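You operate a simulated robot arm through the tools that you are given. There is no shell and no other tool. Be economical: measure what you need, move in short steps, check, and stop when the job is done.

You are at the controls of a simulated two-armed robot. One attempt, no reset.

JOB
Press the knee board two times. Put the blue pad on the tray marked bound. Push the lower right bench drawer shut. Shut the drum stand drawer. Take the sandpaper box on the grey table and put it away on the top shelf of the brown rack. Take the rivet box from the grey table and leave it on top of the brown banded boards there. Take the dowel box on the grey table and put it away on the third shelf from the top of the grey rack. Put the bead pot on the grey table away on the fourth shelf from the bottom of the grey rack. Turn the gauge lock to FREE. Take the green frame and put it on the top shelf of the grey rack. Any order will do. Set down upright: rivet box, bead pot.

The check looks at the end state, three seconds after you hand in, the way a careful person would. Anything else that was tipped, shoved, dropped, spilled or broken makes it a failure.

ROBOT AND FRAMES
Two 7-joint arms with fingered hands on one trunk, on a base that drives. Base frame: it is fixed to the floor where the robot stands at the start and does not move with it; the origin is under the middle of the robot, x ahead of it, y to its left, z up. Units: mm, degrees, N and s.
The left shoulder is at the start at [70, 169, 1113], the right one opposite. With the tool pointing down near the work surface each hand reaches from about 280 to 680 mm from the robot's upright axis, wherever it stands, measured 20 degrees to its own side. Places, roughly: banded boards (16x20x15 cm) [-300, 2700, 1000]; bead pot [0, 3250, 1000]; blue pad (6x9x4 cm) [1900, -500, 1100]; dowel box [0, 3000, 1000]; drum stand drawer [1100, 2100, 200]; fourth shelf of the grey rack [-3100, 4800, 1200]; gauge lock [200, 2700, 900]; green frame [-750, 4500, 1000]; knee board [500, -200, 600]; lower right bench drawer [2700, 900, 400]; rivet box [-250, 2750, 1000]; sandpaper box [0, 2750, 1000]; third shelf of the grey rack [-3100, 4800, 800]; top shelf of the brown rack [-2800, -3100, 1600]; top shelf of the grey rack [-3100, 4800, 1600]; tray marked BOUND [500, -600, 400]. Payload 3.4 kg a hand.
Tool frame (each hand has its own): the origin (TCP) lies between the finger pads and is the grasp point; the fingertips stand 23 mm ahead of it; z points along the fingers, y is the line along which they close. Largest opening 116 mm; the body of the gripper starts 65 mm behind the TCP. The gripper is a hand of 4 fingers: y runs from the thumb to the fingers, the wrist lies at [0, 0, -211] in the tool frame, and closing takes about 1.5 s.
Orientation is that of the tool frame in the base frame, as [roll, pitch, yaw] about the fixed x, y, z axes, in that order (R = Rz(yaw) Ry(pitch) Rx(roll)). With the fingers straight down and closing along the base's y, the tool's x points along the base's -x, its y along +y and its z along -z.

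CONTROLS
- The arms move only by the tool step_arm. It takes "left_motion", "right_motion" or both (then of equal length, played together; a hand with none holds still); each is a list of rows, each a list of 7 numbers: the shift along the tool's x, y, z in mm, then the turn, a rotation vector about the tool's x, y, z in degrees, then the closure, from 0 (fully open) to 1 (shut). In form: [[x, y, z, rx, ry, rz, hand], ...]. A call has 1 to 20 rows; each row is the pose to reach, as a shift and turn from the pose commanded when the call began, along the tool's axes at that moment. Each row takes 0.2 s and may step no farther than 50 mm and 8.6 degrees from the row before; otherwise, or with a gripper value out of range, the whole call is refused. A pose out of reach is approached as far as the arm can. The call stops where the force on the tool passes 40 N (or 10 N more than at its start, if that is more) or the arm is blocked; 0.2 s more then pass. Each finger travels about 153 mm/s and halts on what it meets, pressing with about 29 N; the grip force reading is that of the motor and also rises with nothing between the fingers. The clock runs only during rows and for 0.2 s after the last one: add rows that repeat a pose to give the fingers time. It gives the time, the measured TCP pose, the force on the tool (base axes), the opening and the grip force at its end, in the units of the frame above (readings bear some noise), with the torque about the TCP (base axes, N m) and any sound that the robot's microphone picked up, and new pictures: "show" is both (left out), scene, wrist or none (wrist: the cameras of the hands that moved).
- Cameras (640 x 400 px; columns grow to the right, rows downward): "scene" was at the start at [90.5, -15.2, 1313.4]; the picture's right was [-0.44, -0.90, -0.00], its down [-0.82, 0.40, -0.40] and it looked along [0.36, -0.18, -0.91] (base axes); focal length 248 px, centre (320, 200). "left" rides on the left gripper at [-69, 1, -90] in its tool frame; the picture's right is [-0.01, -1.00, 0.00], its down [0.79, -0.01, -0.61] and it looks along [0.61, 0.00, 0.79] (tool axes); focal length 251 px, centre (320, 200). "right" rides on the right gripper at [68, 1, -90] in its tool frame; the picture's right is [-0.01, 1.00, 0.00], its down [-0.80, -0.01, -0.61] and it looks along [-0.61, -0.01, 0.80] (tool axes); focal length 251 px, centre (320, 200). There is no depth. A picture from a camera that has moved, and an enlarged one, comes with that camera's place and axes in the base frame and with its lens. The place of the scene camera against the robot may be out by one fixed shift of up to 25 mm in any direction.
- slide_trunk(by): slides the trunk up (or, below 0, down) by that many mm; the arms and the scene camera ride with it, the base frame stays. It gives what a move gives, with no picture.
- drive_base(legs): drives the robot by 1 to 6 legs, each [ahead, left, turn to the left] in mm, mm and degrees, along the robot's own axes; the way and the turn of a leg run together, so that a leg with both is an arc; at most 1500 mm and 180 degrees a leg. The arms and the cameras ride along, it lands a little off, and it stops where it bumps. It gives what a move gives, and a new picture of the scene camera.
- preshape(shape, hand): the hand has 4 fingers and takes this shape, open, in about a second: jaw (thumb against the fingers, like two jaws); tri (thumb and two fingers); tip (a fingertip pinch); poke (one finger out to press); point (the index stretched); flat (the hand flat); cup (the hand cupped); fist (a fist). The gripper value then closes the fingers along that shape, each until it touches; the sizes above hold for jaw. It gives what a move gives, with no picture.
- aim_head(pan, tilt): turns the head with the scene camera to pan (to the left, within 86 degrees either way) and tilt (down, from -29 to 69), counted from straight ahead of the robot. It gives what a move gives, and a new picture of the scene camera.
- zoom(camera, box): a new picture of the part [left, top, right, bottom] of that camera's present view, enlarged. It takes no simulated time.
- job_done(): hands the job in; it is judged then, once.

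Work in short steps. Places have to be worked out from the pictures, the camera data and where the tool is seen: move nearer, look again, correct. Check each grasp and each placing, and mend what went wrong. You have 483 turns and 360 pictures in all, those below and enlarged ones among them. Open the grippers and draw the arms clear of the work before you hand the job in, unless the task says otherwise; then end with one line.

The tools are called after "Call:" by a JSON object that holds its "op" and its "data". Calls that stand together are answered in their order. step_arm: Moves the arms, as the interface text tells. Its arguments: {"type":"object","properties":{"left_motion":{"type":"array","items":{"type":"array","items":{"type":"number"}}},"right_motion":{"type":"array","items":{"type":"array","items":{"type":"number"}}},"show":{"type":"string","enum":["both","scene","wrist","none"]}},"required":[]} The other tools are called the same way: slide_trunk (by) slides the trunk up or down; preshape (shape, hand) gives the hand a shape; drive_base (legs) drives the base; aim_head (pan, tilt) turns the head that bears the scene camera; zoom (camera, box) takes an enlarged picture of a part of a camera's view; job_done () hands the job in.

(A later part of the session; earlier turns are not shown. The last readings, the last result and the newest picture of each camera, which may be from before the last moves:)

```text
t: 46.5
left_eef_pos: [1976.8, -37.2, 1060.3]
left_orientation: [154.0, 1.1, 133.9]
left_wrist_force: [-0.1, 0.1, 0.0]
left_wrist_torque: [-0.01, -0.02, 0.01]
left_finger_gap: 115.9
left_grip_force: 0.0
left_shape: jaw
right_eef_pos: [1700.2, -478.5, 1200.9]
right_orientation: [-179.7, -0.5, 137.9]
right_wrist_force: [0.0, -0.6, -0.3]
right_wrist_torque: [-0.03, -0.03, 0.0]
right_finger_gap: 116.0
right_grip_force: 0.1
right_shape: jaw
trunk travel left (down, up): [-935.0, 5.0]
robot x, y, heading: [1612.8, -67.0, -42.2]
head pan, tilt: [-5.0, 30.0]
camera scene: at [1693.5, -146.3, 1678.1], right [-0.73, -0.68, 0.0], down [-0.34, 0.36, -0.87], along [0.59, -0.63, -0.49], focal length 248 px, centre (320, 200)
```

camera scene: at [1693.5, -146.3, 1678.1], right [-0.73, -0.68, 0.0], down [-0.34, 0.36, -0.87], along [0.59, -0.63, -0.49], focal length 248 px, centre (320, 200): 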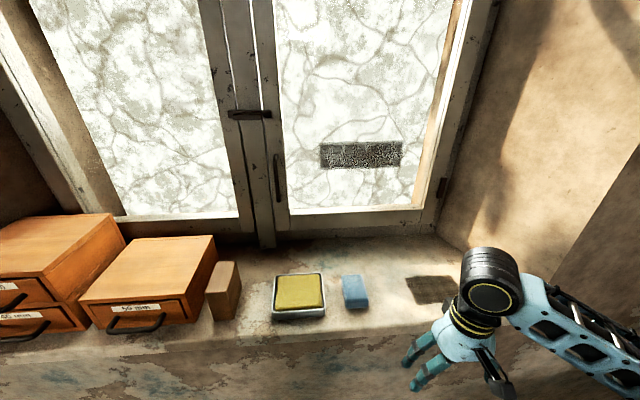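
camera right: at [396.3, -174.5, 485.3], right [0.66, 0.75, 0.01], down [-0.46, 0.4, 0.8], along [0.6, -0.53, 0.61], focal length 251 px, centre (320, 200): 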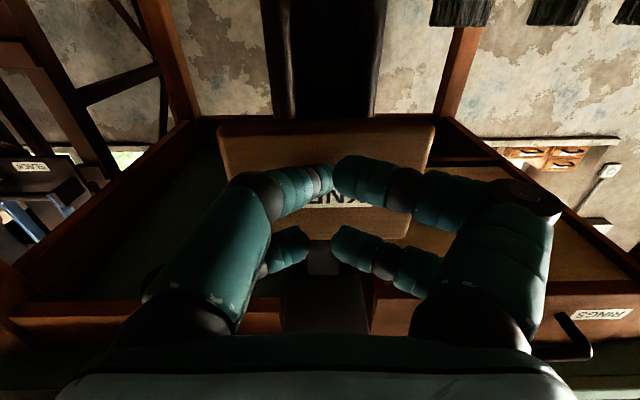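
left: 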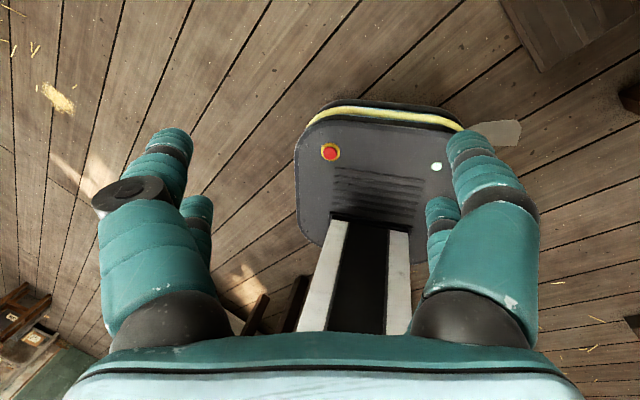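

Right hand is at z 1201 and still short of the pad. I'll raise it to about 1270, swing it over the pad with a 5° turn, and look through the wrist camera.

Call:
{"op": "step_arm", "data": {"right_motion": [[0, 0, -35, 0, 0, 0, 0], [0, 0, -70, 0, 0, 0, 0], [-35, 19, -70, 0, 0, 0, 0], [-70, 38, -70, 0, 0, 2, 0], [-105, 57, -70, 0, 0, 4, 0], [-140, 76, -70, 0, 0, 5, 0], [-175, 95, -70, 0, 0, 5, 0], [-208, 114, -70, 0, 0, 5, 0]]}}

```text
t: 48.3
left_eef_pos: [1983.1, -40.1, 1058.3]
left_orientation: [154.1, 0.9, 133.8]
left_wrist_force: [-0.1, 0.6, -0.2]
left_wrist_torque: [0.01, -0.01, 0.01]
left_finger_gap: 115.9
left_grip_force: 0.1
left_shape: jaw
right_eef_pos: [1939.8, -538.6, 1266.5]
right_orientation: [-179.5, -0.7, 133.0]
right_wrist_force: [0.2, 0.3, 0.2]
right_wrist_torque: [-0.01, 0.0, -0.02]
right_finger_gap: 115.9
right_grip_force: 0.1
right_shape: jaw
trunk travel left (down, up): [-935.0, 5.0]
robot x, y, heading: [1613.3, -65.5, -41.8]
head pan, tilt: [-5.0, 30.0]
camera scene: at [1702.5, -151.4, 1677.2], right [-0.73, -0.68, 0.0], down [-0.34, 0.36, -0.87], along [0.59, -0.63, -0.5], focal length 248 px, centre (320, 200)
camera right: at [1895.9, -487.5, 1357.4], right [0.74, 0.68, -0.01], down [0.55, -0.59, 0.6], along [0.4, -0.44, -0.8], focal length 251 px, centre (320, 200)
```

scene: 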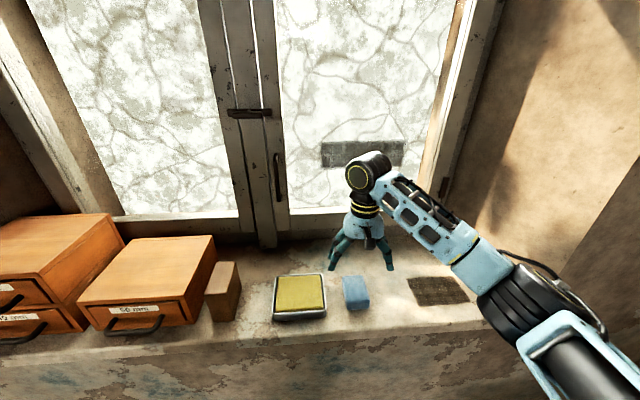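
right: 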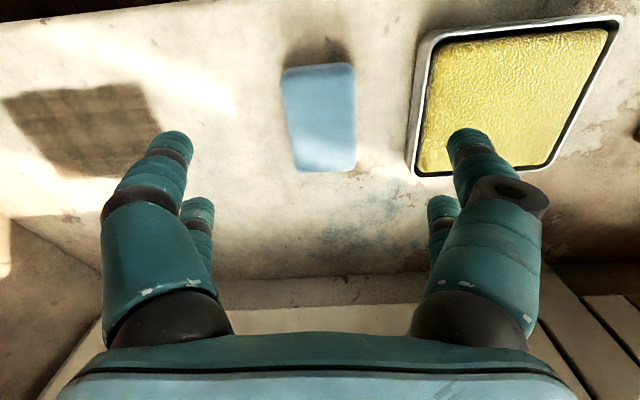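

The wrist view confirms the TCP is right over the pad, and its long axis is aligned. I'll narrow the hand to about 85 mm so it clears the yellow tray, and descend 80.

Call:
{"op": "step_arm", "data": {"right_motion": [[0, 0, 0, 0, 0, 0, 0.27], [0, 0, 0, 0, 0, 0, 0.27], [0, 0, 30, 0, 0, 0, 0.27], [0, 0, 60, 0, 0, 0, 0.27], [0, 0, 80, 0, 0, 0, 0.27]]}}

```text
t: 49.5
left_eef_pos: [1981.5, -42.3, 1058.7]
left_orientation: [154.0, 0.8, 133.8]
left_wrist_force: [-0.3, 0.0, -1.0]
left_wrist_torque: [0.01, 0.0, 0.02]
left_finger_gap: 116.0
left_grip_force: 0.0
left_shape: jaw
right_eef_pos: [1937.8, -536.5, 1185.7]
right_orientation: [-179.7, -0.8, 133.1]
right_wrist_force: [-1.5, -0.9, 0.3]
right_wrist_torque: [0.02, 0.0, -0.02]
right_finger_gap: 84.9
right_grip_force: 0.1
right_shape: jaw
trunk travel left (down, up): [-935.0, 5.0]
robot x, y, heading: [1616.0, -65.1, -42.0]
head pan, tilt: [-5.0, 30.0]
camera scene: at [1700.8, -152.5, 1677.3], right [-0.73, -0.68, 0.0], down [-0.34, 0.36, -0.87], along [0.59, -0.63, -0.5], focal length 248 px, centre (320, 200)
camera right: at [1893.4, -487.2, 1277.7], right [0.74, 0.68, -0.01], down [0.54, -0.59, 0.6], along [0.4, -0.44, -0.8], focal length 251 px, centre (320, 200)
```

scene: 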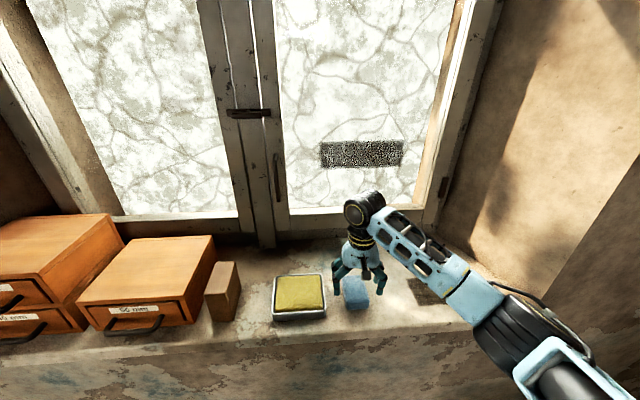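
right: 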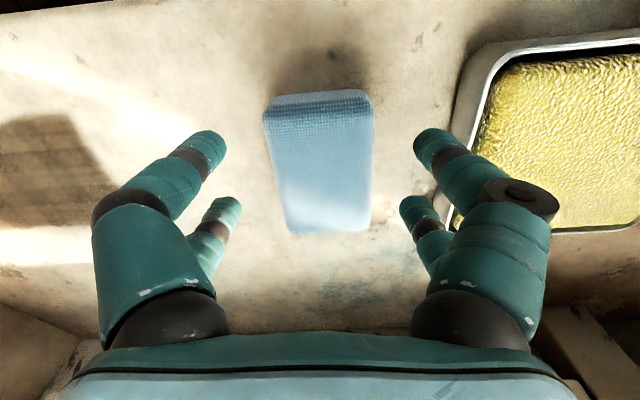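

Pad top is about z 1145 by its apparent width, so the sill is near 1105. I'll descend 48 more and close.

Call:
{"op": "step_arm", "data": {"right_motion": [[0, 0, 20, 0, 0, 0, 0.27], [0, 0, 36, 0, 0, 0, 0.27], [0, 0, 48, 0, 0, 0, 0.27], [0, 0, 48, 0, 0, 0, 0.6], [0, 0, 48, 0, 0, 0, 0.8], [0, 0, 48, 0, 0, 0, 1], [0, 0, 48, 0, 0, 0, 1], [0, 0, 48, 0, 0, 0, 1]]}}

```text
t: 50.9
left_eef_pos: [1978.8, -39.5, 1060.3]
left_orientation: [154.1, 1.0, 133.8]
left_wrist_force: [0.1, -0.7, -0.2]
left_wrist_torque: [0.03, 0.01, -0.01]
left_finger_gap: 115.8
left_grip_force: 0.1
left_shape: jaw
right_eef_pos: [1935.8, -534.4, 1145.0]
right_orientation: [-179.8, -0.2, 133.1]
right_wrist_force: [-0.7, 2.4, 15.5]
right_wrist_torque: [-0.11, 0.31, -0.11]
right_finger_gap: 54.3
right_grip_force: 28.9
right_shape: jaw
trunk travel left (down, up): [-935.0, 5.0]
robot x, y, heading: [1616.5, -60.9, -42.1]
head pan, tilt: [-5.0, 30.0]
stopped in row 6 (right hand): the force on the tool passed its limit at 41 N (the readings are from after the stop); the commanded pose is now the measured one
camera scene: at [1697.5, -148.7, 1677.4], right [-0.73, -0.68, 0.0], down [-0.34, 0.36, -0.87], along [0.59, -0.63, -0.5], focal length 248 px, centre (320, 200)
camera right: at [1890.8, -483.5, 1233.6], right [0.74, 0.68, 0.0], down [0.54, -0.59, 0.6], along [0.41, -0.45, -0.8], focal length 251 px, centre (320, 200)
```

scene: 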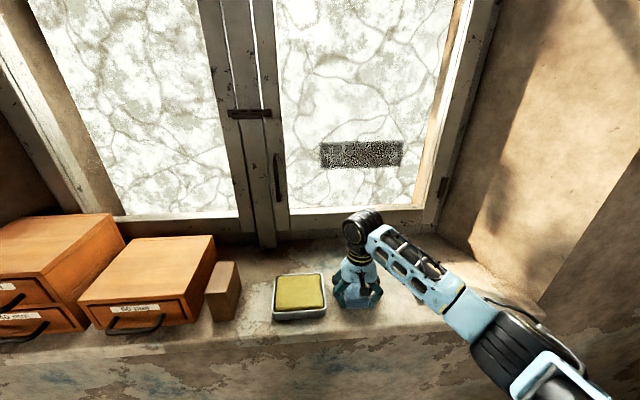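
right: 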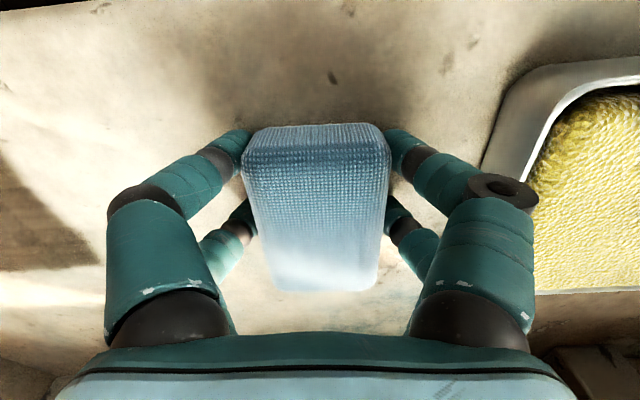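

The pad is gripped (gap 54, 29 N), with the fingertips touching the sill at about z 1122. I'll lift it.

Call:
{"op": "step_arm", "data": {"right_motion": [[0, 0, -20, 0, 0, 0, 1], [0, 0, -50, 0, 0, 0, 1], [0, 0, -90, 0, 0, 0, 1], [0, 0, -120, 0, 0, 0, 1]], "show": "wrist"}}

```text
t: 51.9
left_eef_pos: [1982.1, -42.1, 1058.2]
left_orientation: [154.0, 0.8, 133.8]
left_wrist_force: [0.2, 0.0, -0.1]
left_wrist_torque: [-0.04, 0.01, 0.0]
left_finger_gap: 116.1
left_grip_force: 0.1
left_shape: jaw
right_eef_pos: [1939.4, -540.5, 1260.4]
right_orientation: [-179.8, -0.5, 133.0]
right_wrist_force: [1.0, -0.8, -0.6]
right_wrist_torque: [0.02, 0.01, 0.0]
right_finger_gap: 54.2
right_grip_force: 28.9
right_shape: jaw
trunk travel left (down, up): [-935.0, 5.0]
robot x, y, heading: [1618.4, -64.0, -42.1]
head pan, tilt: [-5.0, 30.0]
camera right: at [1895.3, -488.9, 1351.7], right [0.74, 0.68, 0.0], down [0.54, -0.59, 0.6], along [0.4, -0.44, -0.8], focal length 251 px, centre (320, 200)
```

right: 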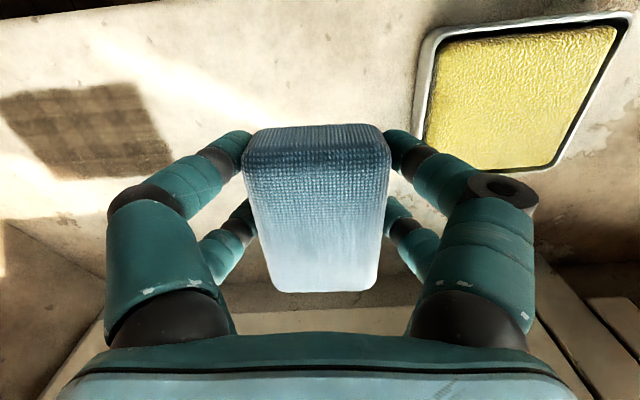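

The pad is held. I'll back away from the sill, tuck the right hand, then turn to face the drawer bench, since its lower right drawer can be shut with the left hand.

Call:
{"op": "drive_base", "data": {"legs": [[-350, 0, 0]]}}

Call:
{"op": "step_arm", "data": {"right_motion": [[40, -15, 0, 0, 0, 0, 1], [80, -30, 0, 0, 0, 0, 1], [120, -45, 0, 0, 0, 0, 1], [160, -60, 0, 0, 0, 0, 1], [200, -75, 0, 0, 0, 0, 1], [240, -90, 0, 0, 0, 0, 1]], "show": "none"}}

Call:
{"op": "slide_trunk", "data": {"by": -400}}

Call:
{"op": "drive_base", "data": {"legs": [[0, 0, 90]]}}

```text
t: 54.1
left_eef_pos: [1722.2, 191.2, 1057.8]
left_orientation: [153.9, 0.6, 134.0]
left_wrist_force: [0.2, -0.5, 0.7]
left_wrist_torque: [0.02, 0.02, 0.01]
left_finger_gap: 116.0
left_grip_force: 0.0
left_shape: jaw
right_eef_pos: [1680.4, -307.3, 1260.0]
right_orientation: [-179.9, -0.6, 133.0]
right_wrist_force: [-0.6, -0.3, -1.0]
right_wrist_torque: [0.02, 0.01, -0.04]
right_finger_gap: 54.2
right_grip_force: 28.8
right_shape: jaw
trunk travel left (down, up): [-935.0, 5.0]
robot x, y, heading: [1354.6, 168.7, -41.8]
head pan, tilt: [-5.0, 30.0]
camera scene: at [1442.6, 78.5, 1676.9], right [-0.73, -0.68, 0.0], down [-0.34, 0.37, -0.86], along [0.59, -0.63, -0.5], focal length 248 px, centre (320, 200)
```

scene: 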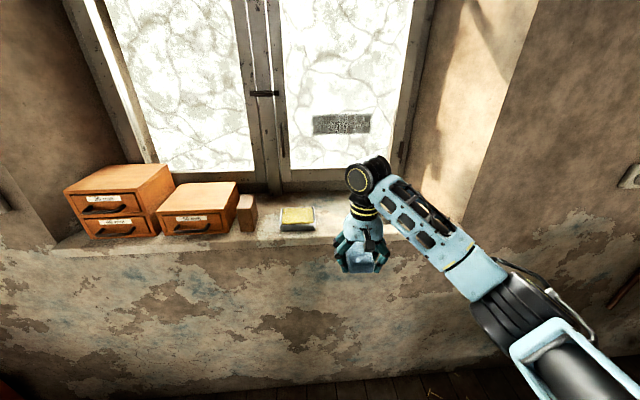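

```text
t: 55.5
left_eef_pos: [1718.1, 192.8, 1059.8]
left_orientation: [153.9, 0.9, 133.9]
left_wrist_force: [-0.4, -0.2, -0.3]
left_wrist_torque: [0.02, -0.01, 0.02]
left_finger_gap: 116.0
left_grip_force: 0.1
left_shape: jaw
right_eef_pos: [1447.8, -192.4, 1263.1]
right_orientation: [-179.8, -0.4, 133.1]
right_wrist_force: [-0.4, -0.7, 0.1]
right_wrist_torque: [0.01, -0.04, -0.01]
right_finger_gap: 54.4
right_grip_force: 28.9
right_shape: jaw
trunk travel left (down, up): [-935.0, 5.0]
robot x, y, heading: [1351.7, 172.9, -41.7]
head pan, tilt: [-5.0, 30.0]
```

```text
t: 59.4
left_eef_pos: [1720.7, 191.3, 659.2]
left_orientation: [154.0, 0.8, 134.0]
left_wrist_force: [0.2, 0.1, 0.6]
left_wrist_torque: [-0.01, -0.01, 0.02]
left_finger_gap: 116.0
left_grip_force: 0.0
left_shape: jaw
right_eef_pos: [1449.8, -192.0, 862.4]
right_orientation: [-179.8, -0.3, 133.0]
right_wrist_force: [-0.3, -0.1, -0.2]
right_wrist_torque: [0.01, 0.03, -0.03]
right_finger_gap: 54.3
right_grip_force: 28.7
right_shape: jaw
trunk travel left (down, up): [-535.0, 405.0]
robot x, y, heading: [1352.4, 169.5, -41.9]
head pan, tilt: [-5.0, 30.0]
```

```text
t: 63.6
left_eef_pos: [1329.4, 536.0, 659.3]
left_orientation: [153.9, 0.8, -135.8]
left_wrist_force: [-0.6, 0.2, 0.2]
left_wrist_torque: [0.01, 0.01, 0.0]
left_finger_gap: 116.1
left_grip_force: 0.0
left_shape: jaw
right_eef_pos: [1715.2, 267.0, 861.9]
right_orientation: [-179.8, -0.4, -136.5]
right_wrist_force: [0.5, 0.1, -0.4]
right_wrist_torque: [-0.03, 0.03, -0.01]
right_finger_gap: 54.0
right_grip_force: 28.8
right_shape: jaw
trunk travel left (down, up): [-535.0, 405.0]
robot x, y, heading: [1350.4, 166.4, 48.4]
head pan, tilt: [-5.0, 30.0]
camera scene: at [1439.7, 279.9, 1277.2], right [0.69, -0.73, 0.0], down [-0.36, -0.34, -0.87], along [0.63, 0.6, -0.5], focal length 248 px, centre (320, 200)
```

scene: 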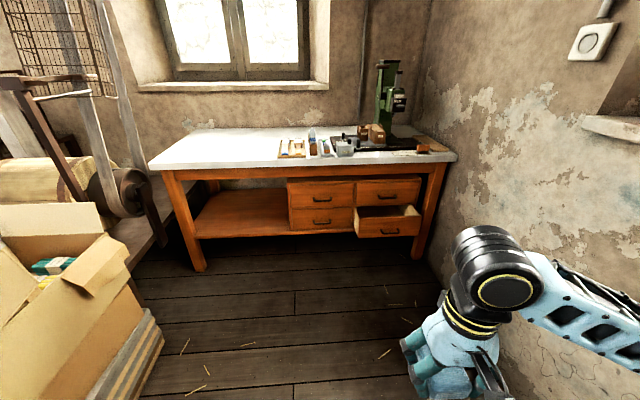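

The open lower right drawer is about 1270 ahead and 490 to the right. I'll drive diagonally most of the way and look again.

Call:
{"op": "drive_base", "data": {"legs": [[450, -330, 0]]}}

Call:
{"op": "aim_head", "data": {"pan": -10, "tilt": 45}}

```text
t: 66.8
left_eef_pos: [1878.0, 657.8, 659.5]
left_orientation: [154.0, 0.8, -136.2]
left_wrist_force: [0.1, -0.8, -0.4]
left_wrist_torque: [0.02, 0.0, -0.04]
left_finger_gap: 116.0
left_grip_force: 0.0
left_shape: jaw
right_eef_pos: [2263.3, 386.6, 863.4]
right_orientation: [-179.8, -0.5, -136.9]
right_wrist_force: [0.7, -0.1, -1.2]
right_wrist_torque: [0.0, -0.01, 0.01]
right_finger_gap: 53.8
right_grip_force: 29.1
right_shape: jaw
trunk travel left (down, up): [-535.0, 405.0]
robot x, y, heading: [1904.1, 292.9, 48.1]
head pan, tilt: [-5.0, 30.0]
camera scene: at [1988.5, 400.4, 1277.2], right [0.68, -0.73, 0.0], down [-0.37, -0.34, -0.87], along [0.63, 0.59, -0.5], focal length 248 px, centre (320, 200)
```

scene: 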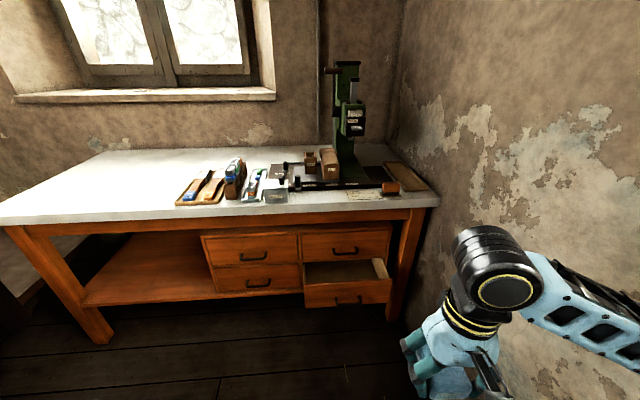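

```text
t: 67.6
left_eef_pos: [1877.4, 656.9, 657.9]
left_orientation: [154.0, 0.8, -136.1]
left_wrist_force: [0.5, 1.0, -0.1]
left_wrist_torque: [0.0, 0.01, 0.02]
left_finger_gap: 116.0
left_grip_force: 0.0
left_shape: jaw
right_eef_pos: [2263.1, 385.6, 863.1]
right_orientation: [-179.8, -0.5, -137.0]
right_wrist_force: [-0.1, -0.1, -0.5]
right_wrist_torque: [0.0, 0.02, 0.02]
right_finger_gap: 53.9
right_grip_force: 29.4
right_shape: jaw
trunk travel left (down, up): [-535.0, 405.0]
robot x, y, heading: [1899.6, 292.4, 48.0]
head pan, tilt: [-10.0, 45.0]
camera scene: at [1985.9, 388.7, 1254.7], right [0.62, -0.79, 0.0], down [-0.56, -0.44, -0.71], along [0.56, 0.44, -0.71], focal length 248 px, centre (320, 200)
```

scene: 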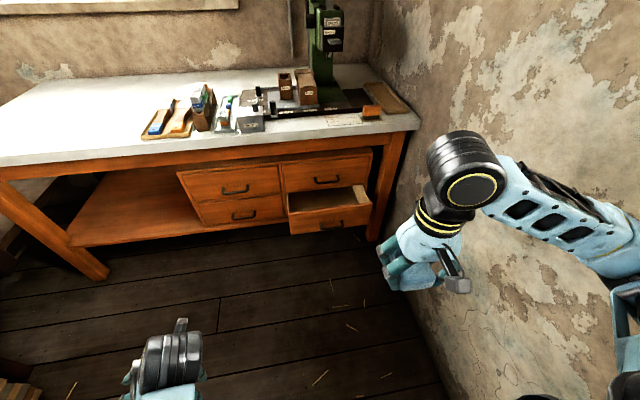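

Drawer front centre triangulates to (2579,797,413). I'll turn right 12° to face it, lower the trunk 150, and turn the left hand to point forward along the drawer's travel.

Call:
{"op": "drive_base", "data": {"legs": [[0, 0, -11]]}}

Call:
{"op": "slide_trunk", "data": {"by": -150}}

Call:
{"op": "step_arm", "data": {"left_motion": [[-14, -21, -1, 1.7, -7.36, -1.7, 1], [-28, -41, -2, 3.4, -14.7, -3.4, 1], [-41, -62, -4, 5.1, -22.1, -5.1, 1], [-55, -83, -5, 6.8, -29.4, -6.8, 1], [-68, -103, -6, 8.5, -36.8, -8.5, 1], [-82, -124, -7, 10.2, -44.1, -10.2, 1], [-96, -145, -9, 11.9, -51.5, -11.9, 1], [-109, -165, -10, 13.6, -58.9, -13.6, 1], [-123, -186, -11, 15.3, -66.2, -15.3, 1], [-137, -207, -12, 17, -73.6, -17, 1], [-150, -227, -14, 18.7, -80.9, -18.7, 1], [-164, -248, -15, 20.4, -88.3, -20.4, 1]]}}

```text
t: 68.7
left_eef_pos: [1943.8, 664.2, 653.2]
left_orientation: [155.0, 0.5, -146.9]
left_wrist_force: [-0.9, 0.1, -0.2]
left_wrist_torque: [0.02, 0.01, 0.01]
left_finger_gap: 116.0
left_grip_force: 0.0
left_shape: jaw
right_eef_pos: [2269.7, 330.2, 864.7]
right_orientation: [-178.8, -0.8, -147.8]
right_wrist_force: [-0.3, 0.9, -0.1]
right_wrist_torque: [-0.01, 0.01, -0.01]
right_finger_gap: 54.3
right_grip_force: 29.0
right_shape: jaw
trunk travel left (down, up): [-535.0, 405.0]
robot x, y, heading: [1902.5, 289.9, 37.4]
head pan, tilt: [-10.0, 45.0]
camera scene: at [1993.7, 388.0, 1253.7], right [0.46, -0.89, 0.02], down [-0.62, -0.34, -0.71], along [0.63, 0.31, -0.71], focal length 248 px, centre (320, 200)
```

scene: 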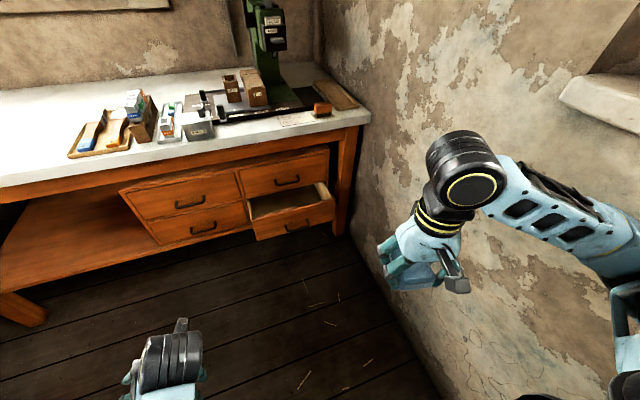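

```text
t: 70.5
left_eef_pos: [1940.7, 660.5, 504.4]
left_orientation: [155.0, 1.2, -146.9]
left_wrist_force: [-0.1, 0.2, -0.2]
left_wrist_torque: [-0.01, -0.03, 0.03]
left_finger_gap: 116.0
left_grip_force: 0.1
left_shape: jaw
right_eef_pos: [2265.8, 324.2, 717.7]
right_orientation: [-178.9, -0.3, -147.7]
right_wrist_force: [-0.1, 0.3, 0.3]
right_wrist_torque: [-0.01, 0.03, -0.01]
right_finger_gap: 54.3
right_grip_force: 28.8
right_shape: jaw
trunk travel left (down, up): [-385.0, 555.0]
robot x, y, heading: [1901.1, 286.7, 37.2]
head pan, tilt: [-10.0, 45.0]
```

```text
t: 72.0
left_eef_pos: [2059.5, 610.4, 449.1]
left_orientation: [153.2, 45.8, -169.3]
left_wrist_force: [-0.4, -0.5, -0.1]
left_wrist_torque: [0.03, 0.0, 0.02]
left_finger_gap: 0.1
left_grip_force: 28.8
left_shape: jaw
right_eef_pos: [2264.5, 325.5, 717.9]
right_orientation: [-179.0, -0.1, -147.7]
right_wrist_force: [-0.3, -0.4, -0.7]
right_wrist_torque: [-0.01, 0.02, -0.02]
right_finger_gap: 54.1
right_grip_force: 28.5
right_shape: jaw
trunk travel left (down, up): [-385.0, 555.0]
robot x, y, heading: [1899.9, 289.6, 37.4]
head pan, tilt: [-10.0, 45.0]
stopped in row 7 (left hand): the arm was blocked; the commanded pose is now the measured one
camera scene: at [1986.0, 379.6, 1106.1], right [0.46, -0.89, 0.01], down [-0.62, -0.33, -0.71], along [0.64, 0.32, -0.7], focal length 248 px, centre (320, 200)
camera left: at [2058.6, 569.4, 552.8], right [0.49, -0.82, -0.31], down [-0.87, -0.45, -0.19], along [0.02, 0.36, -0.93], focal length 251 px, centre (320, 200)
```

scene: 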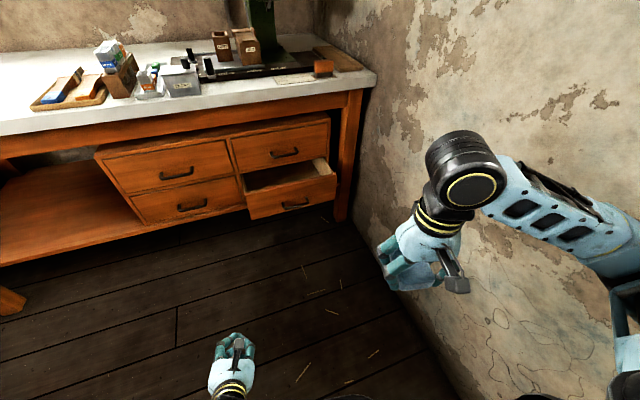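
left: 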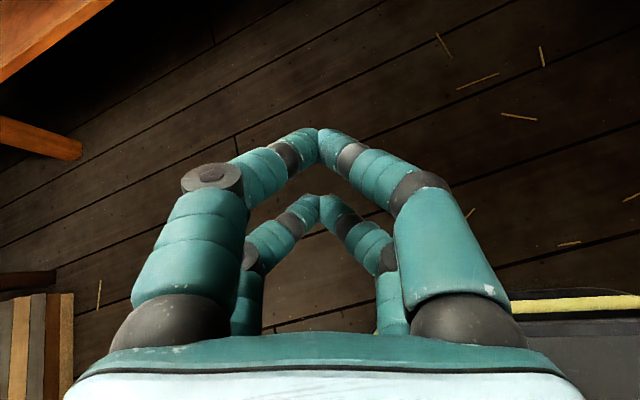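

The arm was blocked partway, probably by its own body with the hand too close in. I'll move the hand forward first and then finish the rotation.

Call:
{"op": "step_arm", "data": {"left_motion": [[-33, -13, 22, 0, 0, 0, 1], [-66, -26, 44, 0, 0, 0, 1], [-100, -39, 66, 0, 0, 0, 1], [-100, -39, 66, -1.7, -6.2, -3.8, 1], [-100, -39, 66, -3.4, -12.4, -7.6, 1], [-100, -39, 66, -5, -18.7, -11.5, 1], [-100, -39, 66, -6.7, -24.9, -15.3, 1], [-100, -39, 66, -8.3, -31.1, -19.1, 1], [-100, -39, 66, -10, -37.3, -22.9, 1]], "show": "scene"}}

```text
t: 72.5
left_eef_pos: [2080.9, 623.7, 432.0]
left_orientation: [143.6, 39.2, 175.3]
left_wrist_force: [-0.7, 0.0, 0.3]
left_wrist_torque: [0.02, 0.02, 0.04]
left_finger_gap: 0.2
left_grip_force: 29.5
left_shape: jaw
right_eef_pos: [2264.6, 324.8, 717.5]
right_orientation: [-179.1, -0.1, -147.6]
right_wrist_force: [0.1, -0.5, -0.8]
right_wrist_torque: [-0.03, 0.0, -0.01]
right_finger_gap: 53.9
right_grip_force: 28.7
right_shape: jaw
trunk travel left (down, up): [-385.0, 555.0]
robot x, y, heading: [1900.2, 290.3, 37.5]
head pan, tilt: [-10.0, 45.0]
stopped in row 2 (left hand): the arm was blocked; the commanded pose is now the measured one
camera scene: at [1985.9, 379.4, 1105.7], right [0.46, -0.89, 0.01], down [-0.62, -0.33, -0.71], along [0.64, 0.32, -0.7], focal length 248 px, centre (320, 200)
```

scene: 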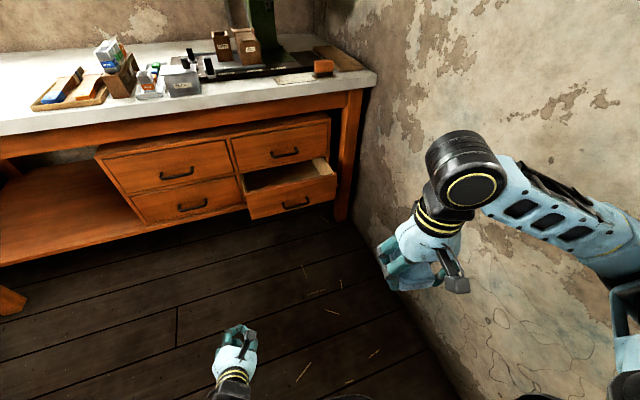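

Blocked again; I'll look at the left arm to see its configuration.

Call:
{"op": "aim_head", "data": {"pan": 45, "tilt": 60}}

```text
t: 73.7
left_eef_pos: [2080.9, 623.5, 430.1]
left_orientation: [143.7, 39.1, 175.1]
left_wrist_force: [0.7, 0.4, 0.0]
left_wrist_torque: [0.0, 0.01, -0.02]
left_finger_gap: 0.0
left_grip_force: 29.4
left_shape: jaw
right_eef_pos: [2265.5, 324.9, 717.3]
right_orientation: [-179.1, -0.1, -147.7]
right_wrist_force: [-0.3, 0.1, -0.2]
right_wrist_torque: [-0.01, -0.01, 0.0]
right_finger_gap: 54.0
right_grip_force: 28.7
right_shape: jaw
trunk travel left (down, up): [-385.0, 555.0]
robot x, y, heading: [1899.9, 295.9, 37.4]
head pan, tilt: [45.0, 60.0]
camera scene: at [1923.0, 408.3, 1084.6], right [0.99, -0.13, 0.01], down [-0.11, -0.86, -0.49], along [0.08, 0.49, -0.87], focal length 248 px, centre (320, 200)
```

scene: 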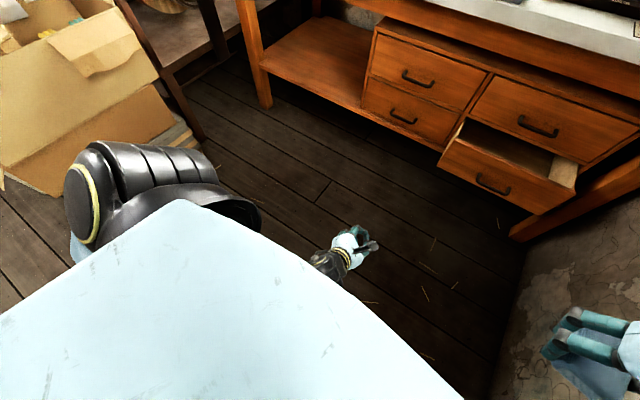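

The left forearm is folded close under the chest. I'll lift the hand 120 and then extend it forward 120 without rotating.

Call:
{"op": "step_arm", "data": {"left_motion": [[-19, 14, -19, 0, 0, 0, 1], [-38, 28, -38, 0, 0, 0, 1], [-57, 42, -57, 0, 0, 0, 1], [-76, 55, -75, 0, 0, 0, 1], [-97, 65, -46, 0, 0, 0, 1], [-118, 75, -17, 0, 0, 0, 1], [-140, 85, 12, 0, 0, 0, 1], [-162, 95, 41, 0, 0, 0, 1]], "show": "scene"}}

```text
t: 74.7
left_eef_pos: [2073.3, 613.7, 535.9]
left_orientation: [138.6, 35.2, 164.9]
left_wrist_force: [0.7, -0.1, -0.4]
left_wrist_torque: [-0.04, 0.0, -0.01]
left_finger_gap: 0.1
left_grip_force: 29.2
left_shape: jaw
right_eef_pos: [2265.3, 325.6, 717.1]
right_orientation: [-179.1, -0.2, -147.5]
right_wrist_force: [0.4, 0.3, 0.0]
right_wrist_torque: [0.01, -0.01, 0.02]
right_finger_gap: 54.0
right_grip_force: 29.0
right_shape: jaw
trunk travel left (down, up): [-385.0, 555.0]
robot x, y, heading: [1897.3, 293.4, 37.3]
head pan, tilt: [45.0, 60.0]
stopped in row 4 (left hand): the arm was blocked; the commanded pose is now the measured one
camera scene: at [1923.0, 407.7, 1085.5], right [0.99, -0.13, 0.01], down [-0.11, -0.86, -0.49], along [0.08, 0.49, -0.87], focal length 248 px, centre (320, 200)
```

scene: 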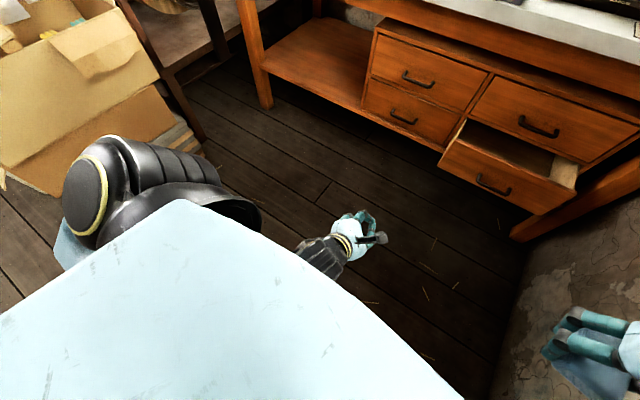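

The wrist has been twisting, so I'll bring the left hand back to straight down while moving it out to the left and forward.

Call:
{"op": "step_arm", "data": {"left_motion": [[2, 14, 11, 2.7, 6.1, -4.5, 1], [4, 28, 21, 5.4, 12.1, -8.9, 1], [6, 42, 32, 8.1, 18.2, -13.4, 1], [8, 56, 43, 10.8, 24.3, -17.9, 1], [9, 70, 53, 13.5, 30.4, -22.3, 1], [11, 84, 64, 16.2, 36.5, -26.8, 1], [13, 98, 74, 18.9, 42.5, -31.2, 1], [15, 112, 85, 21.6, 48.6, -35.7, 1]], "show": "scene"}}

```text
t: 75.3
left_eef_pos: [2057.2, 641.4, 518.7]
left_orientation: [144.7, 24.1, 167.7]
left_wrist_force: [-0.7, 0.8, 0.8]
left_wrist_torque: [0.02, 0.03, -0.01]
left_finger_gap: 0.1
left_grip_force: 29.1
left_shape: jaw
right_eef_pos: [2265.8, 326.4, 716.8]
right_orientation: [-179.0, -0.1, -147.5]
right_wrist_force: [0.3, -0.4, -0.8]
right_wrist_torque: [-0.01, 0.0, -0.01]
right_finger_gap: 54.4
right_grip_force: 29.2
right_shape: jaw
trunk travel left (down, up): [-385.0, 555.0]
robot x, y, heading: [1897.9, 291.5, 37.5]
head pan, tilt: [45.0, 60.0]
stopped in row 2 (left hand): the arm was blocked; the commanded pose is now the measured one
camera scene: at [1923.1, 407.6, 1085.2], right [0.99, -0.13, 0.01], down [-0.11, -0.86, -0.49], along [0.08, 0.49, -0.87], focal length 248 px, centre (320, 200)
```

scene: 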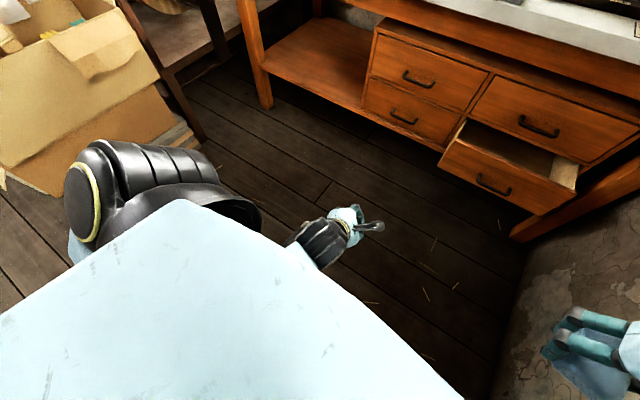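

Progress is slow. I'll try a pure translation to the left to unfold the elbow.

Call:
{"op": "step_arm", "data": {"left_motion": [[23, 24, 4, 0, 0, 0, 1], [46, 48, 8, 0, 0, 0, 1], [69, 71, 12, 0, 0, 0, 1], [93, 95, 17, 0, 0, 0, 1], [116, 118, 21, 0, 0, 0, 1], [139, 142, 25, 0, 0, 0, 1]], "show": "scene"}}

```text
t: 76.7
left_eef_pos: [1935.4, 800.8, 516.8]
left_orientation: [144.9, 24.3, 167.9]
left_wrist_force: [0.0, -0.7, 0.7]
left_wrist_torque: [0.02, -0.01, -0.02]
left_finger_gap: 0.0
left_grip_force: 29.3
left_shape: jaw
right_eef_pos: [2265.5, 324.5, 716.4]
right_orientation: [-179.0, -0.1, -147.6]
right_wrist_force: [0.0, 0.7, -0.7]
right_wrist_torque: [-0.02, 0.0, -0.01]
right_finger_gap: 54.0
right_grip_force: 28.5
right_shape: jaw
trunk travel left (down, up): [-385.0, 555.0]
robot x, y, heading: [1901.9, 291.8, 37.4]
head pan, tilt: [45.0, 60.0]
camera scene: at [1923.2, 408.0, 1084.6], right [0.99, -0.13, 0.01], down [-0.11, -0.86, -0.49], along [0.08, 0.49, -0.87], focal length 248 px, centre (320, 200)
```

scene: 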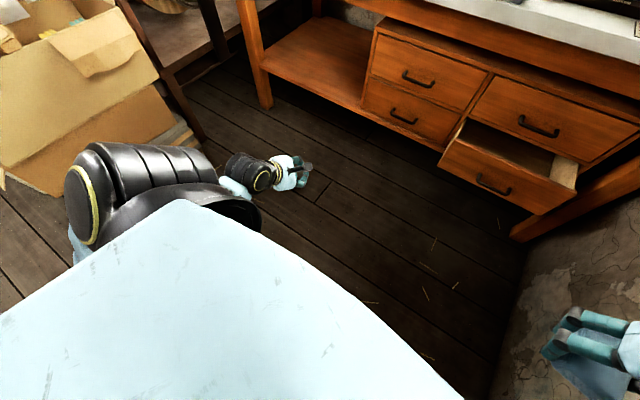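

Free again. Now I'll extend forward and rotate to the forward-pointing pose in one go.

Call:
{"op": "step_arm", "data": {"left_motion": [[-22, 18, 25, 0, 0, 0, 1], [-44, 35, 49, -2.5, -5, -5.5, 1], [-66, 52, 74, -4.9, -9.9, -10.9, 1], [-88, 70, 98, -7.4, -14.9, -16.4, 1], [-88, 70, 98, -9.9, -19.8, -21.9, 1], [-88, 70, 98, -12.3, -24.8, -27.3, 1], [-88, 70, 98, -14.8, -29.7, -32.8, 1], [-88, 70, 98, -17.3, -34.7, -38.3, 1], [-88, 70, 98, -19.7, -39.6, -43.7, 1], [-88, 70, 98, -22.2, -44.6, -49.2, 1]], "show": "scene"}}

```text
t: 78.9
left_eef_pos: [2053.3, 890.8, 516.3]
left_orientation: [-87.7, 89.7, -39.5]
left_wrist_force: [0.2, -1.0, 0.3]
left_wrist_torque: [-0.02, 0.01, 0.02]
left_finger_gap: 0.2
left_grip_force: 28.7
left_shape: jaw
right_eef_pos: [2264.3, 325.7, 716.5]
right_orientation: [-179.0, -0.2, -147.7]
right_wrist_force: [0.1, 0.0, -0.1]
right_wrist_torque: [-0.04, 0.02, 0.02]
right_finger_gap: 54.4
right_grip_force: 28.5
right_shape: jaw
trunk travel left (down, up): [-385.0, 555.0]
robot x, y, heading: [1900.6, 294.2, 37.4]
head pan, tilt: [45.0, 60.0]
camera scene: at [1923.3, 408.1, 1084.7], right [0.99, -0.13, 0.01], down [-0.11, -0.86, -0.49], along [0.08, 0.49, -0.87], focal length 248 px, centre (320, 200)
```

scene: 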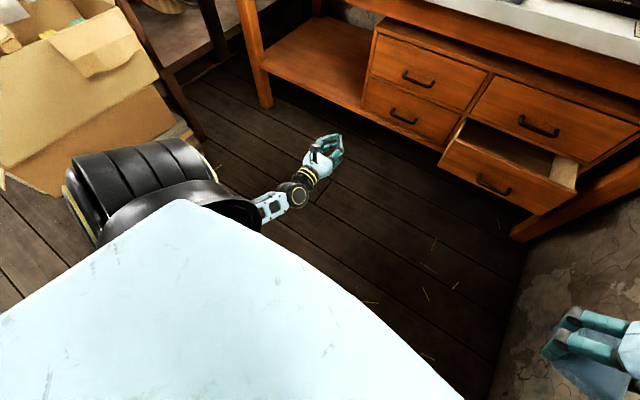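

The left hand now points forward properly. I'll shift it right 280 and down 100 to line up with the drawer face.

Call:
{"op": "step_arm", "data": {"left_motion": [[15, -40, 0, 0, 0, 0, 1], [30, -80, 0, 0, 0, 0, 1], [45, -120, 0, 0, 0, 0, 1], [60, -160, 0, 0, 0, 0, 1], [75, -200, 0, 0, 0, 0, 1], [90, -240, 0, 0, 0, 0, 1], [100, -280, 0, 0, 0, 0, 1]], "show": "none"}}

Call:
{"op": "aim_head", "data": {"pan": 5, "tilt": 50}}

```text
t: 80.7
left_eef_pos: [2245.1, 717.0, 408.8]
left_orientation: [96.7, 87.6, 145.1]
left_wrist_force: [-1.1, 0.3, -0.2]
left_wrist_torque: [0.01, -0.01, -0.03]
left_finger_gap: 0.0
left_grip_force: 29.2
left_shape: jaw
right_eef_pos: [2264.6, 326.6, 717.3]
right_orientation: [-179.2, -0.2, -147.6]
right_wrist_force: [-0.1, -0.3, -0.7]
right_wrist_torque: [-0.01, 0.05, -0.04]
right_finger_gap: 54.3
right_grip_force: 28.6
right_shape: jaw
trunk travel left (down, up): [-385.0, 555.0]
robot x, y, heading: [1894.2, 292.5, 37.7]
head pan, tilt: [45.0, 60.0]
stopped in row 7 (left hand): the arm was blocked; the commanded pose is now the measured one
```

```text
t: 81.8
left_eef_pos: [2246.6, 714.7, 408.2]
left_orientation: [97.6, 87.8, 145.8]
left_wrist_force: [0.6, 0.1, -0.3]
left_wrist_torque: [-0.04, 0.02, -0.02]
left_finger_gap: 0.0
left_grip_force: 29.5
left_shape: jaw
right_eef_pos: [2265.2, 325.3, 717.4]
right_orientation: [-179.1, -0.3, -147.5]
right_wrist_force: [-0.3, 0.4, -0.8]
right_wrist_torque: [0.0, 0.02, -0.02]
right_finger_gap: 54.2
right_grip_force: 28.7
right_shape: jaw
trunk travel left (down, up): [-385.0, 555.0]
robot x, y, heading: [1898.1, 288.6, 37.5]
head pan, tilt: [5.0, 50.0]
camera scene: at [1971.2, 394.1, 1098.1], right [0.68, -0.74, 0.01], down [-0.56, -0.52, -0.64], along [0.48, 0.43, -0.76], focal length 248 px, centre (320, 200)
```

scene: 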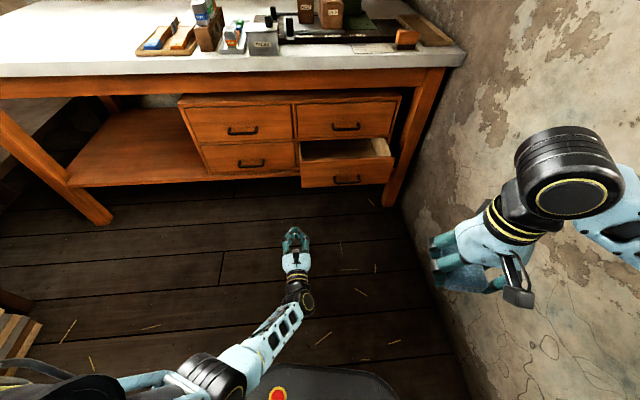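

The hand is level with the drawer but 190 too far left. A small base move to the right and ahead brings it in front of the drawer's left part, clear of the handle.

Call:
{"op": "drive_base", "data": {"legs": [[146, -80, 0]]}}

Call:
{"op": "zoom", "data": {"camera": "left", "box": [0, 0, 640, 400]}}

```text
t: 82.5
left_eef_pos: [2246.8, 718.2, 408.8]
left_orientation: [94.3, 87.6, 142.5]
left_wrist_force: [0.1, -0.1, 0.3]
left_wrist_torque: [0.0, 0.01, -0.01]
left_finger_gap: 0.0
left_grip_force: 29.0
left_shape: jaw
right_eef_pos: [2265.9, 325.5, 716.7]
right_orientation: [-179.3, -0.3, -147.5]
right_wrist_force: [0.6, -0.4, -0.3]
right_wrist_torque: [0.0, 0.01, 0.02]
right_finger_gap: 54.3
right_grip_force: 29.1
right_shape: jaw
trunk travel left (down, up): [-385.0, 555.0]
robot x, y, heading: [1900.5, 289.3, 37.5]
head pan, tilt: [5.0, 50.0]
stopped in leg 1: the robot was blocked; the commanded pose is now the measured one
camera scene: at [1971.7, 394.2, 1098.8], right [0.67, -0.74, 0.01], down [-0.56, -0.52, -0.65], along [0.48, 0.43, -0.76], focal length 248 px, centre (320, 200)
```

scene: 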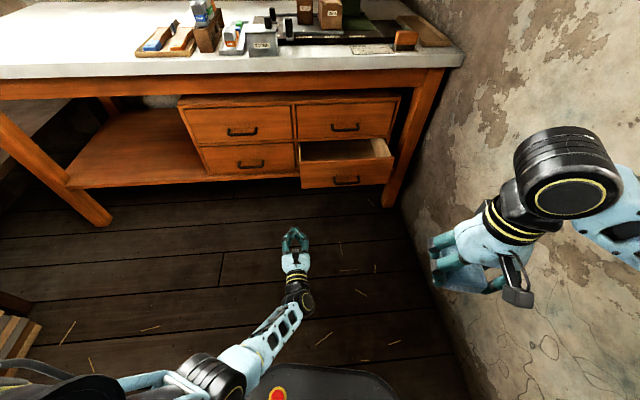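

```text
1.00 times, centred on (320, 200) of left (not enlarged: the box is as wide or as high as the picture)
camera zoom: at [2189.7, 649.2, 477.3], right [0.74, -0.67, -0.03], down [-0.43, -0.44, -0.79], along [0.51, 0.6, -0.61], focal length 251 px, centre (320, 200)
```

zoom: 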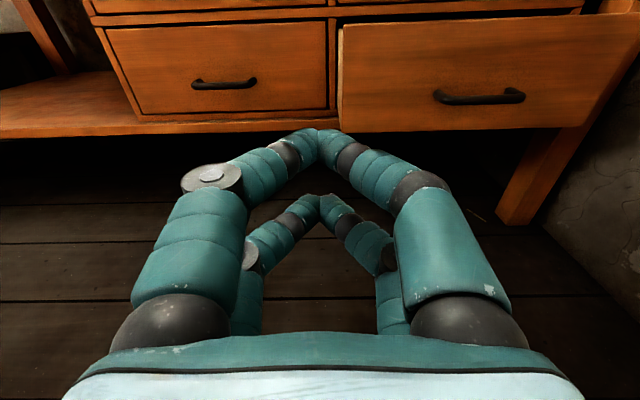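

The base is blocked, most likely the right elbow against the wall. I'll look to the right.

Call:
{"op": "aim_head", "data": {"pan": -70, "tilt": 45}}

```text
t: 84.0
left_eef_pos: [2247.5, 717.2, 408.5]
left_orientation: [93.8, 87.7, 141.9]
left_wrist_force: [-0.3, 0.3, 0.3]
left_wrist_torque: [-0.03, 0.02, 0.02]
left_finger_gap: 0.0
left_grip_force: 29.1
left_shape: jaw
right_eef_pos: [2264.3, 326.8, 716.6]
right_orientation: [-179.2, -0.3, -147.5]
right_wrist_force: [0.3, 0.0, -1.0]
right_wrist_torque: [-0.01, 0.0, -0.03]
right_finger_gap: 54.2
right_grip_force: 28.7
right_shape: jaw
trunk travel left (down, up): [-385.0, 555.0]
robot x, y, heading: [1900.2, 294.1, 37.3]
head pan, tilt: [-70.0, 45.0]
camera scene: at [1983.0, 298.4, 1106.0], right [-0.54, -0.84, 0.0], down [-0.59, 0.38, -0.72], along [0.61, -0.39, -0.7], focal length 248 px, centre (320, 200)
```

scene: 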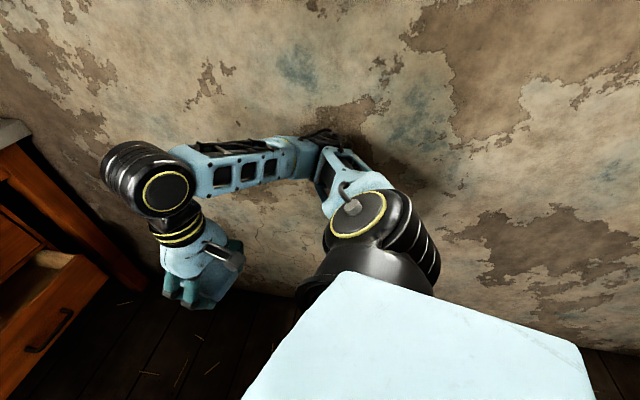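

The right elbow is pressed against the wall. I'll sidestep left 60, then extend the right hand forward 150 so that elbow folds inward.

Call:
{"op": "drive_base", "data": {"legs": [[0, 60, 0]]}}

Call:
{"op": "step_arm", "data": {"right_motion": [[-30, 5, 5, 0, 0, 0, 1], [-60, 10, 10, 0, 0, 0, 1], [-90, 15, 15, 0, 0, 0, 1], [-120, 20, 20, 0, 0, 0, 1], [-150, 25, 25, 0, 0, 0, 1]], "show": "scene"}}

```text
t: 84.9
left_eef_pos: [2215.0, 762.0, 406.6]
left_orientation: [97.0, 86.8, 145.0]
left_wrist_force: [0.0, 0.8, -0.2]
left_wrist_torque: [0.0, 0.01, -0.03]
left_finger_gap: 0.0
left_grip_force: 28.7
left_shape: jaw
right_eef_pos: [2236.5, 370.0, 711.8]
right_orientation: [-180.0, -0.6, -147.6]
right_wrist_force: [-0.5, -0.4, 0.1]
right_wrist_torque: [-0.04, 0.0, -0.03]
right_finger_gap: 54.0
right_grip_force: 28.9
right_shape: jaw
trunk travel left (down, up): [-385.0, 555.0]
robot x, y, heading: [1865.8, 339.5, 37.2]
head pan, tilt: [-70.0, 45.0]
camera scene: at [1959.5, 339.5, 1104.7], right [-0.54, -0.84, 0.0], down [-0.59, 0.38, -0.71], along [0.6, -0.38, -0.71], focal length 248 px, centre (320, 200)
```

scene: 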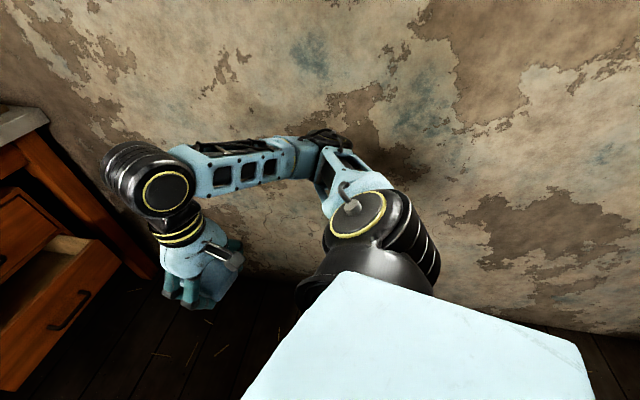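

```text
t: 86.1
left_eef_pos: [2216.4, 763.0, 407.2]
left_orientation: [97.0, 86.8, 145.1]
left_wrist_force: [0.8, -0.5, 0.8]
left_wrist_torque: [-0.04, 0.01, -0.01]
left_finger_gap: 0.0
left_grip_force: 29.1
left_shape: jaw
right_eef_pos: [2350.1, 470.9, 684.8]
right_orientation: [-179.9, -0.8, -147.6]
right_wrist_force: [-0.1, 0.3, -0.2]
right_wrist_torque: [-0.02, 0.01, 0.03]
right_finger_gap: 54.3
right_grip_force: 29.2
right_shape: jaw
trunk travel left (down, up): [-385.0, 555.0]
robot x, y, heading: [1861.6, 341.0, 37.1]
head pan, tilt: [-70.0, 45.0]
camera scene: at [1960.5, 339.0, 1104.6], right [-0.54, -0.84, 0.0], down [-0.6, 0.38, -0.71], along [0.59, -0.38, -0.71], focal length 248 px, centre (320, 200)
```

scene: 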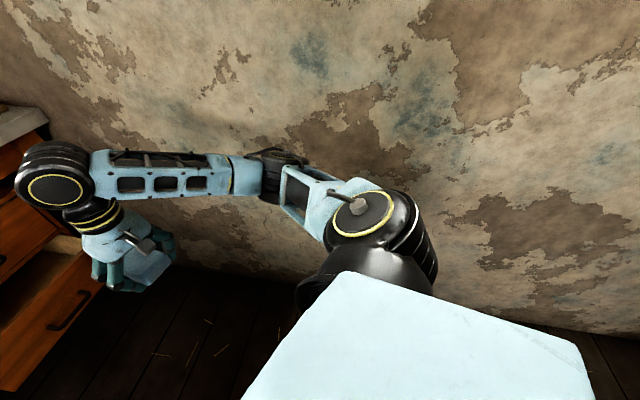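

The elbow is tucked in now. Turning the base right 15° swings the left hand to the drawer's left part without going nearer the wall. I'll then restore the tool heading.

Call:
{"op": "drive_base", "data": {"legs": [[0, 0, -15]]}}

Call:
{"op": "step_arm", "data": {"left_motion": [[0, 0, 0, -7, 0, 0, 1], [0, 0, 0, -14, 0, 0, 1], [0, 0, 0, -15, 0, 0, 1]], "show": "wrist"}}

```text
t: 87.4
left_eef_pos: [2310.7, 660.7, 407.8]
left_orientation: [96.6, 86.9, 130.0]
left_wrist_force: [0.3, -0.9, -0.2]
left_wrist_torque: [-0.03, 0.0, 0.02]
left_finger_gap: 0.3
left_grip_force: 29.2
left_shape: jaw
right_eef_pos: [2364.7, 343.6, 684.6]
right_orientation: [180.0, -0.7, -162.3]
right_wrist_force: [0.2, -0.6, 0.0]
right_wrist_torque: [-0.01, -0.02, -0.03]
right_finger_gap: 54.0
right_grip_force: 28.6
right_shape: jaw
trunk travel left (down, up): [-385.0, 555.0]
robot x, y, heading: [1867.3, 342.0, 22.4]
head pan, tilt: [-70.0, 45.0]
camera scene: at [1953.4, 311.6, 1104.6], right [-0.73, -0.68, 0.0], down [-0.48, 0.52, -0.71], along [0.48, -0.52, -0.71], focal length 248 px, centre (320, 200)
```

scene: 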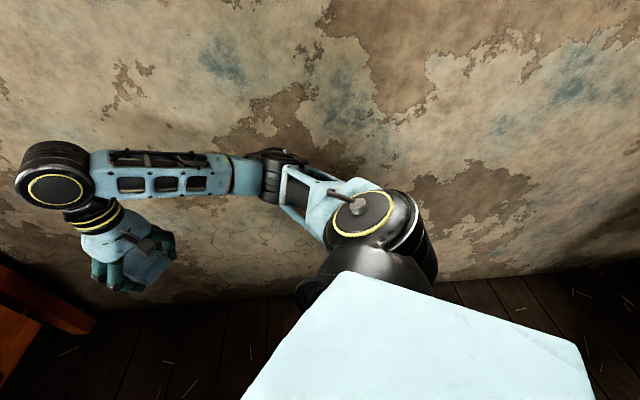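

```text
t: 88.1
left_eef_pos: [2275.7, 741.8, 399.3]
left_orientation: [70.6, 79.1, 121.0]
left_wrist_force: [-0.7, 0.0, 0.4]
left_wrist_torque: [0.02, 0.01, 0.01]
left_finger_gap: 0.0
left_grip_force: 28.8
left_shape: jaw
left hand out of reach, approached as far as the arm can: row 2, 3
right_eef_pos: [2365.2, 343.7, 683.8]
right_orientation: [-179.8, -0.8, -162.2]
right_wrist_force: [0.2, 0.4, -0.8]
right_wrist_torque: [-0.01, 0.01, 0.03]
right_finger_gap: 54.0
right_grip_force: 28.5
right_shape: jaw
trunk travel left (down, up): [-385.0, 555.0]
robot x, y, heading: [1865.0, 340.4, 22.7]
head pan, tilt: [-70.0, 45.0]
stopped in row 3 (left hand): the arm was blocked; the commanded pose is now the measured one
camera left: at [2225.1, 661.5, 460.4], right [0.76, -0.62, -0.17], down [-0.46, -0.34, -0.82], along [0.45, 0.7, -0.55], focal length 251 px, centre (320, 200)
```

left: 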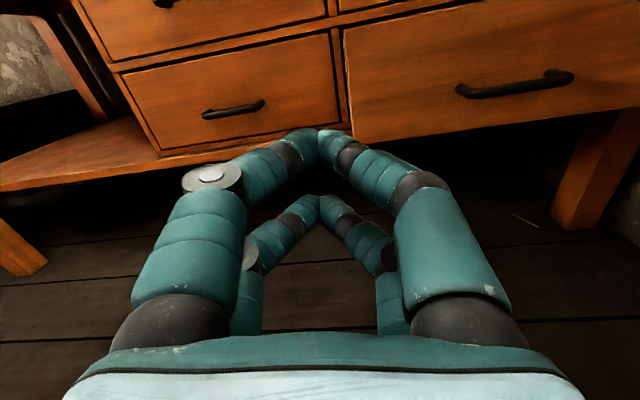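

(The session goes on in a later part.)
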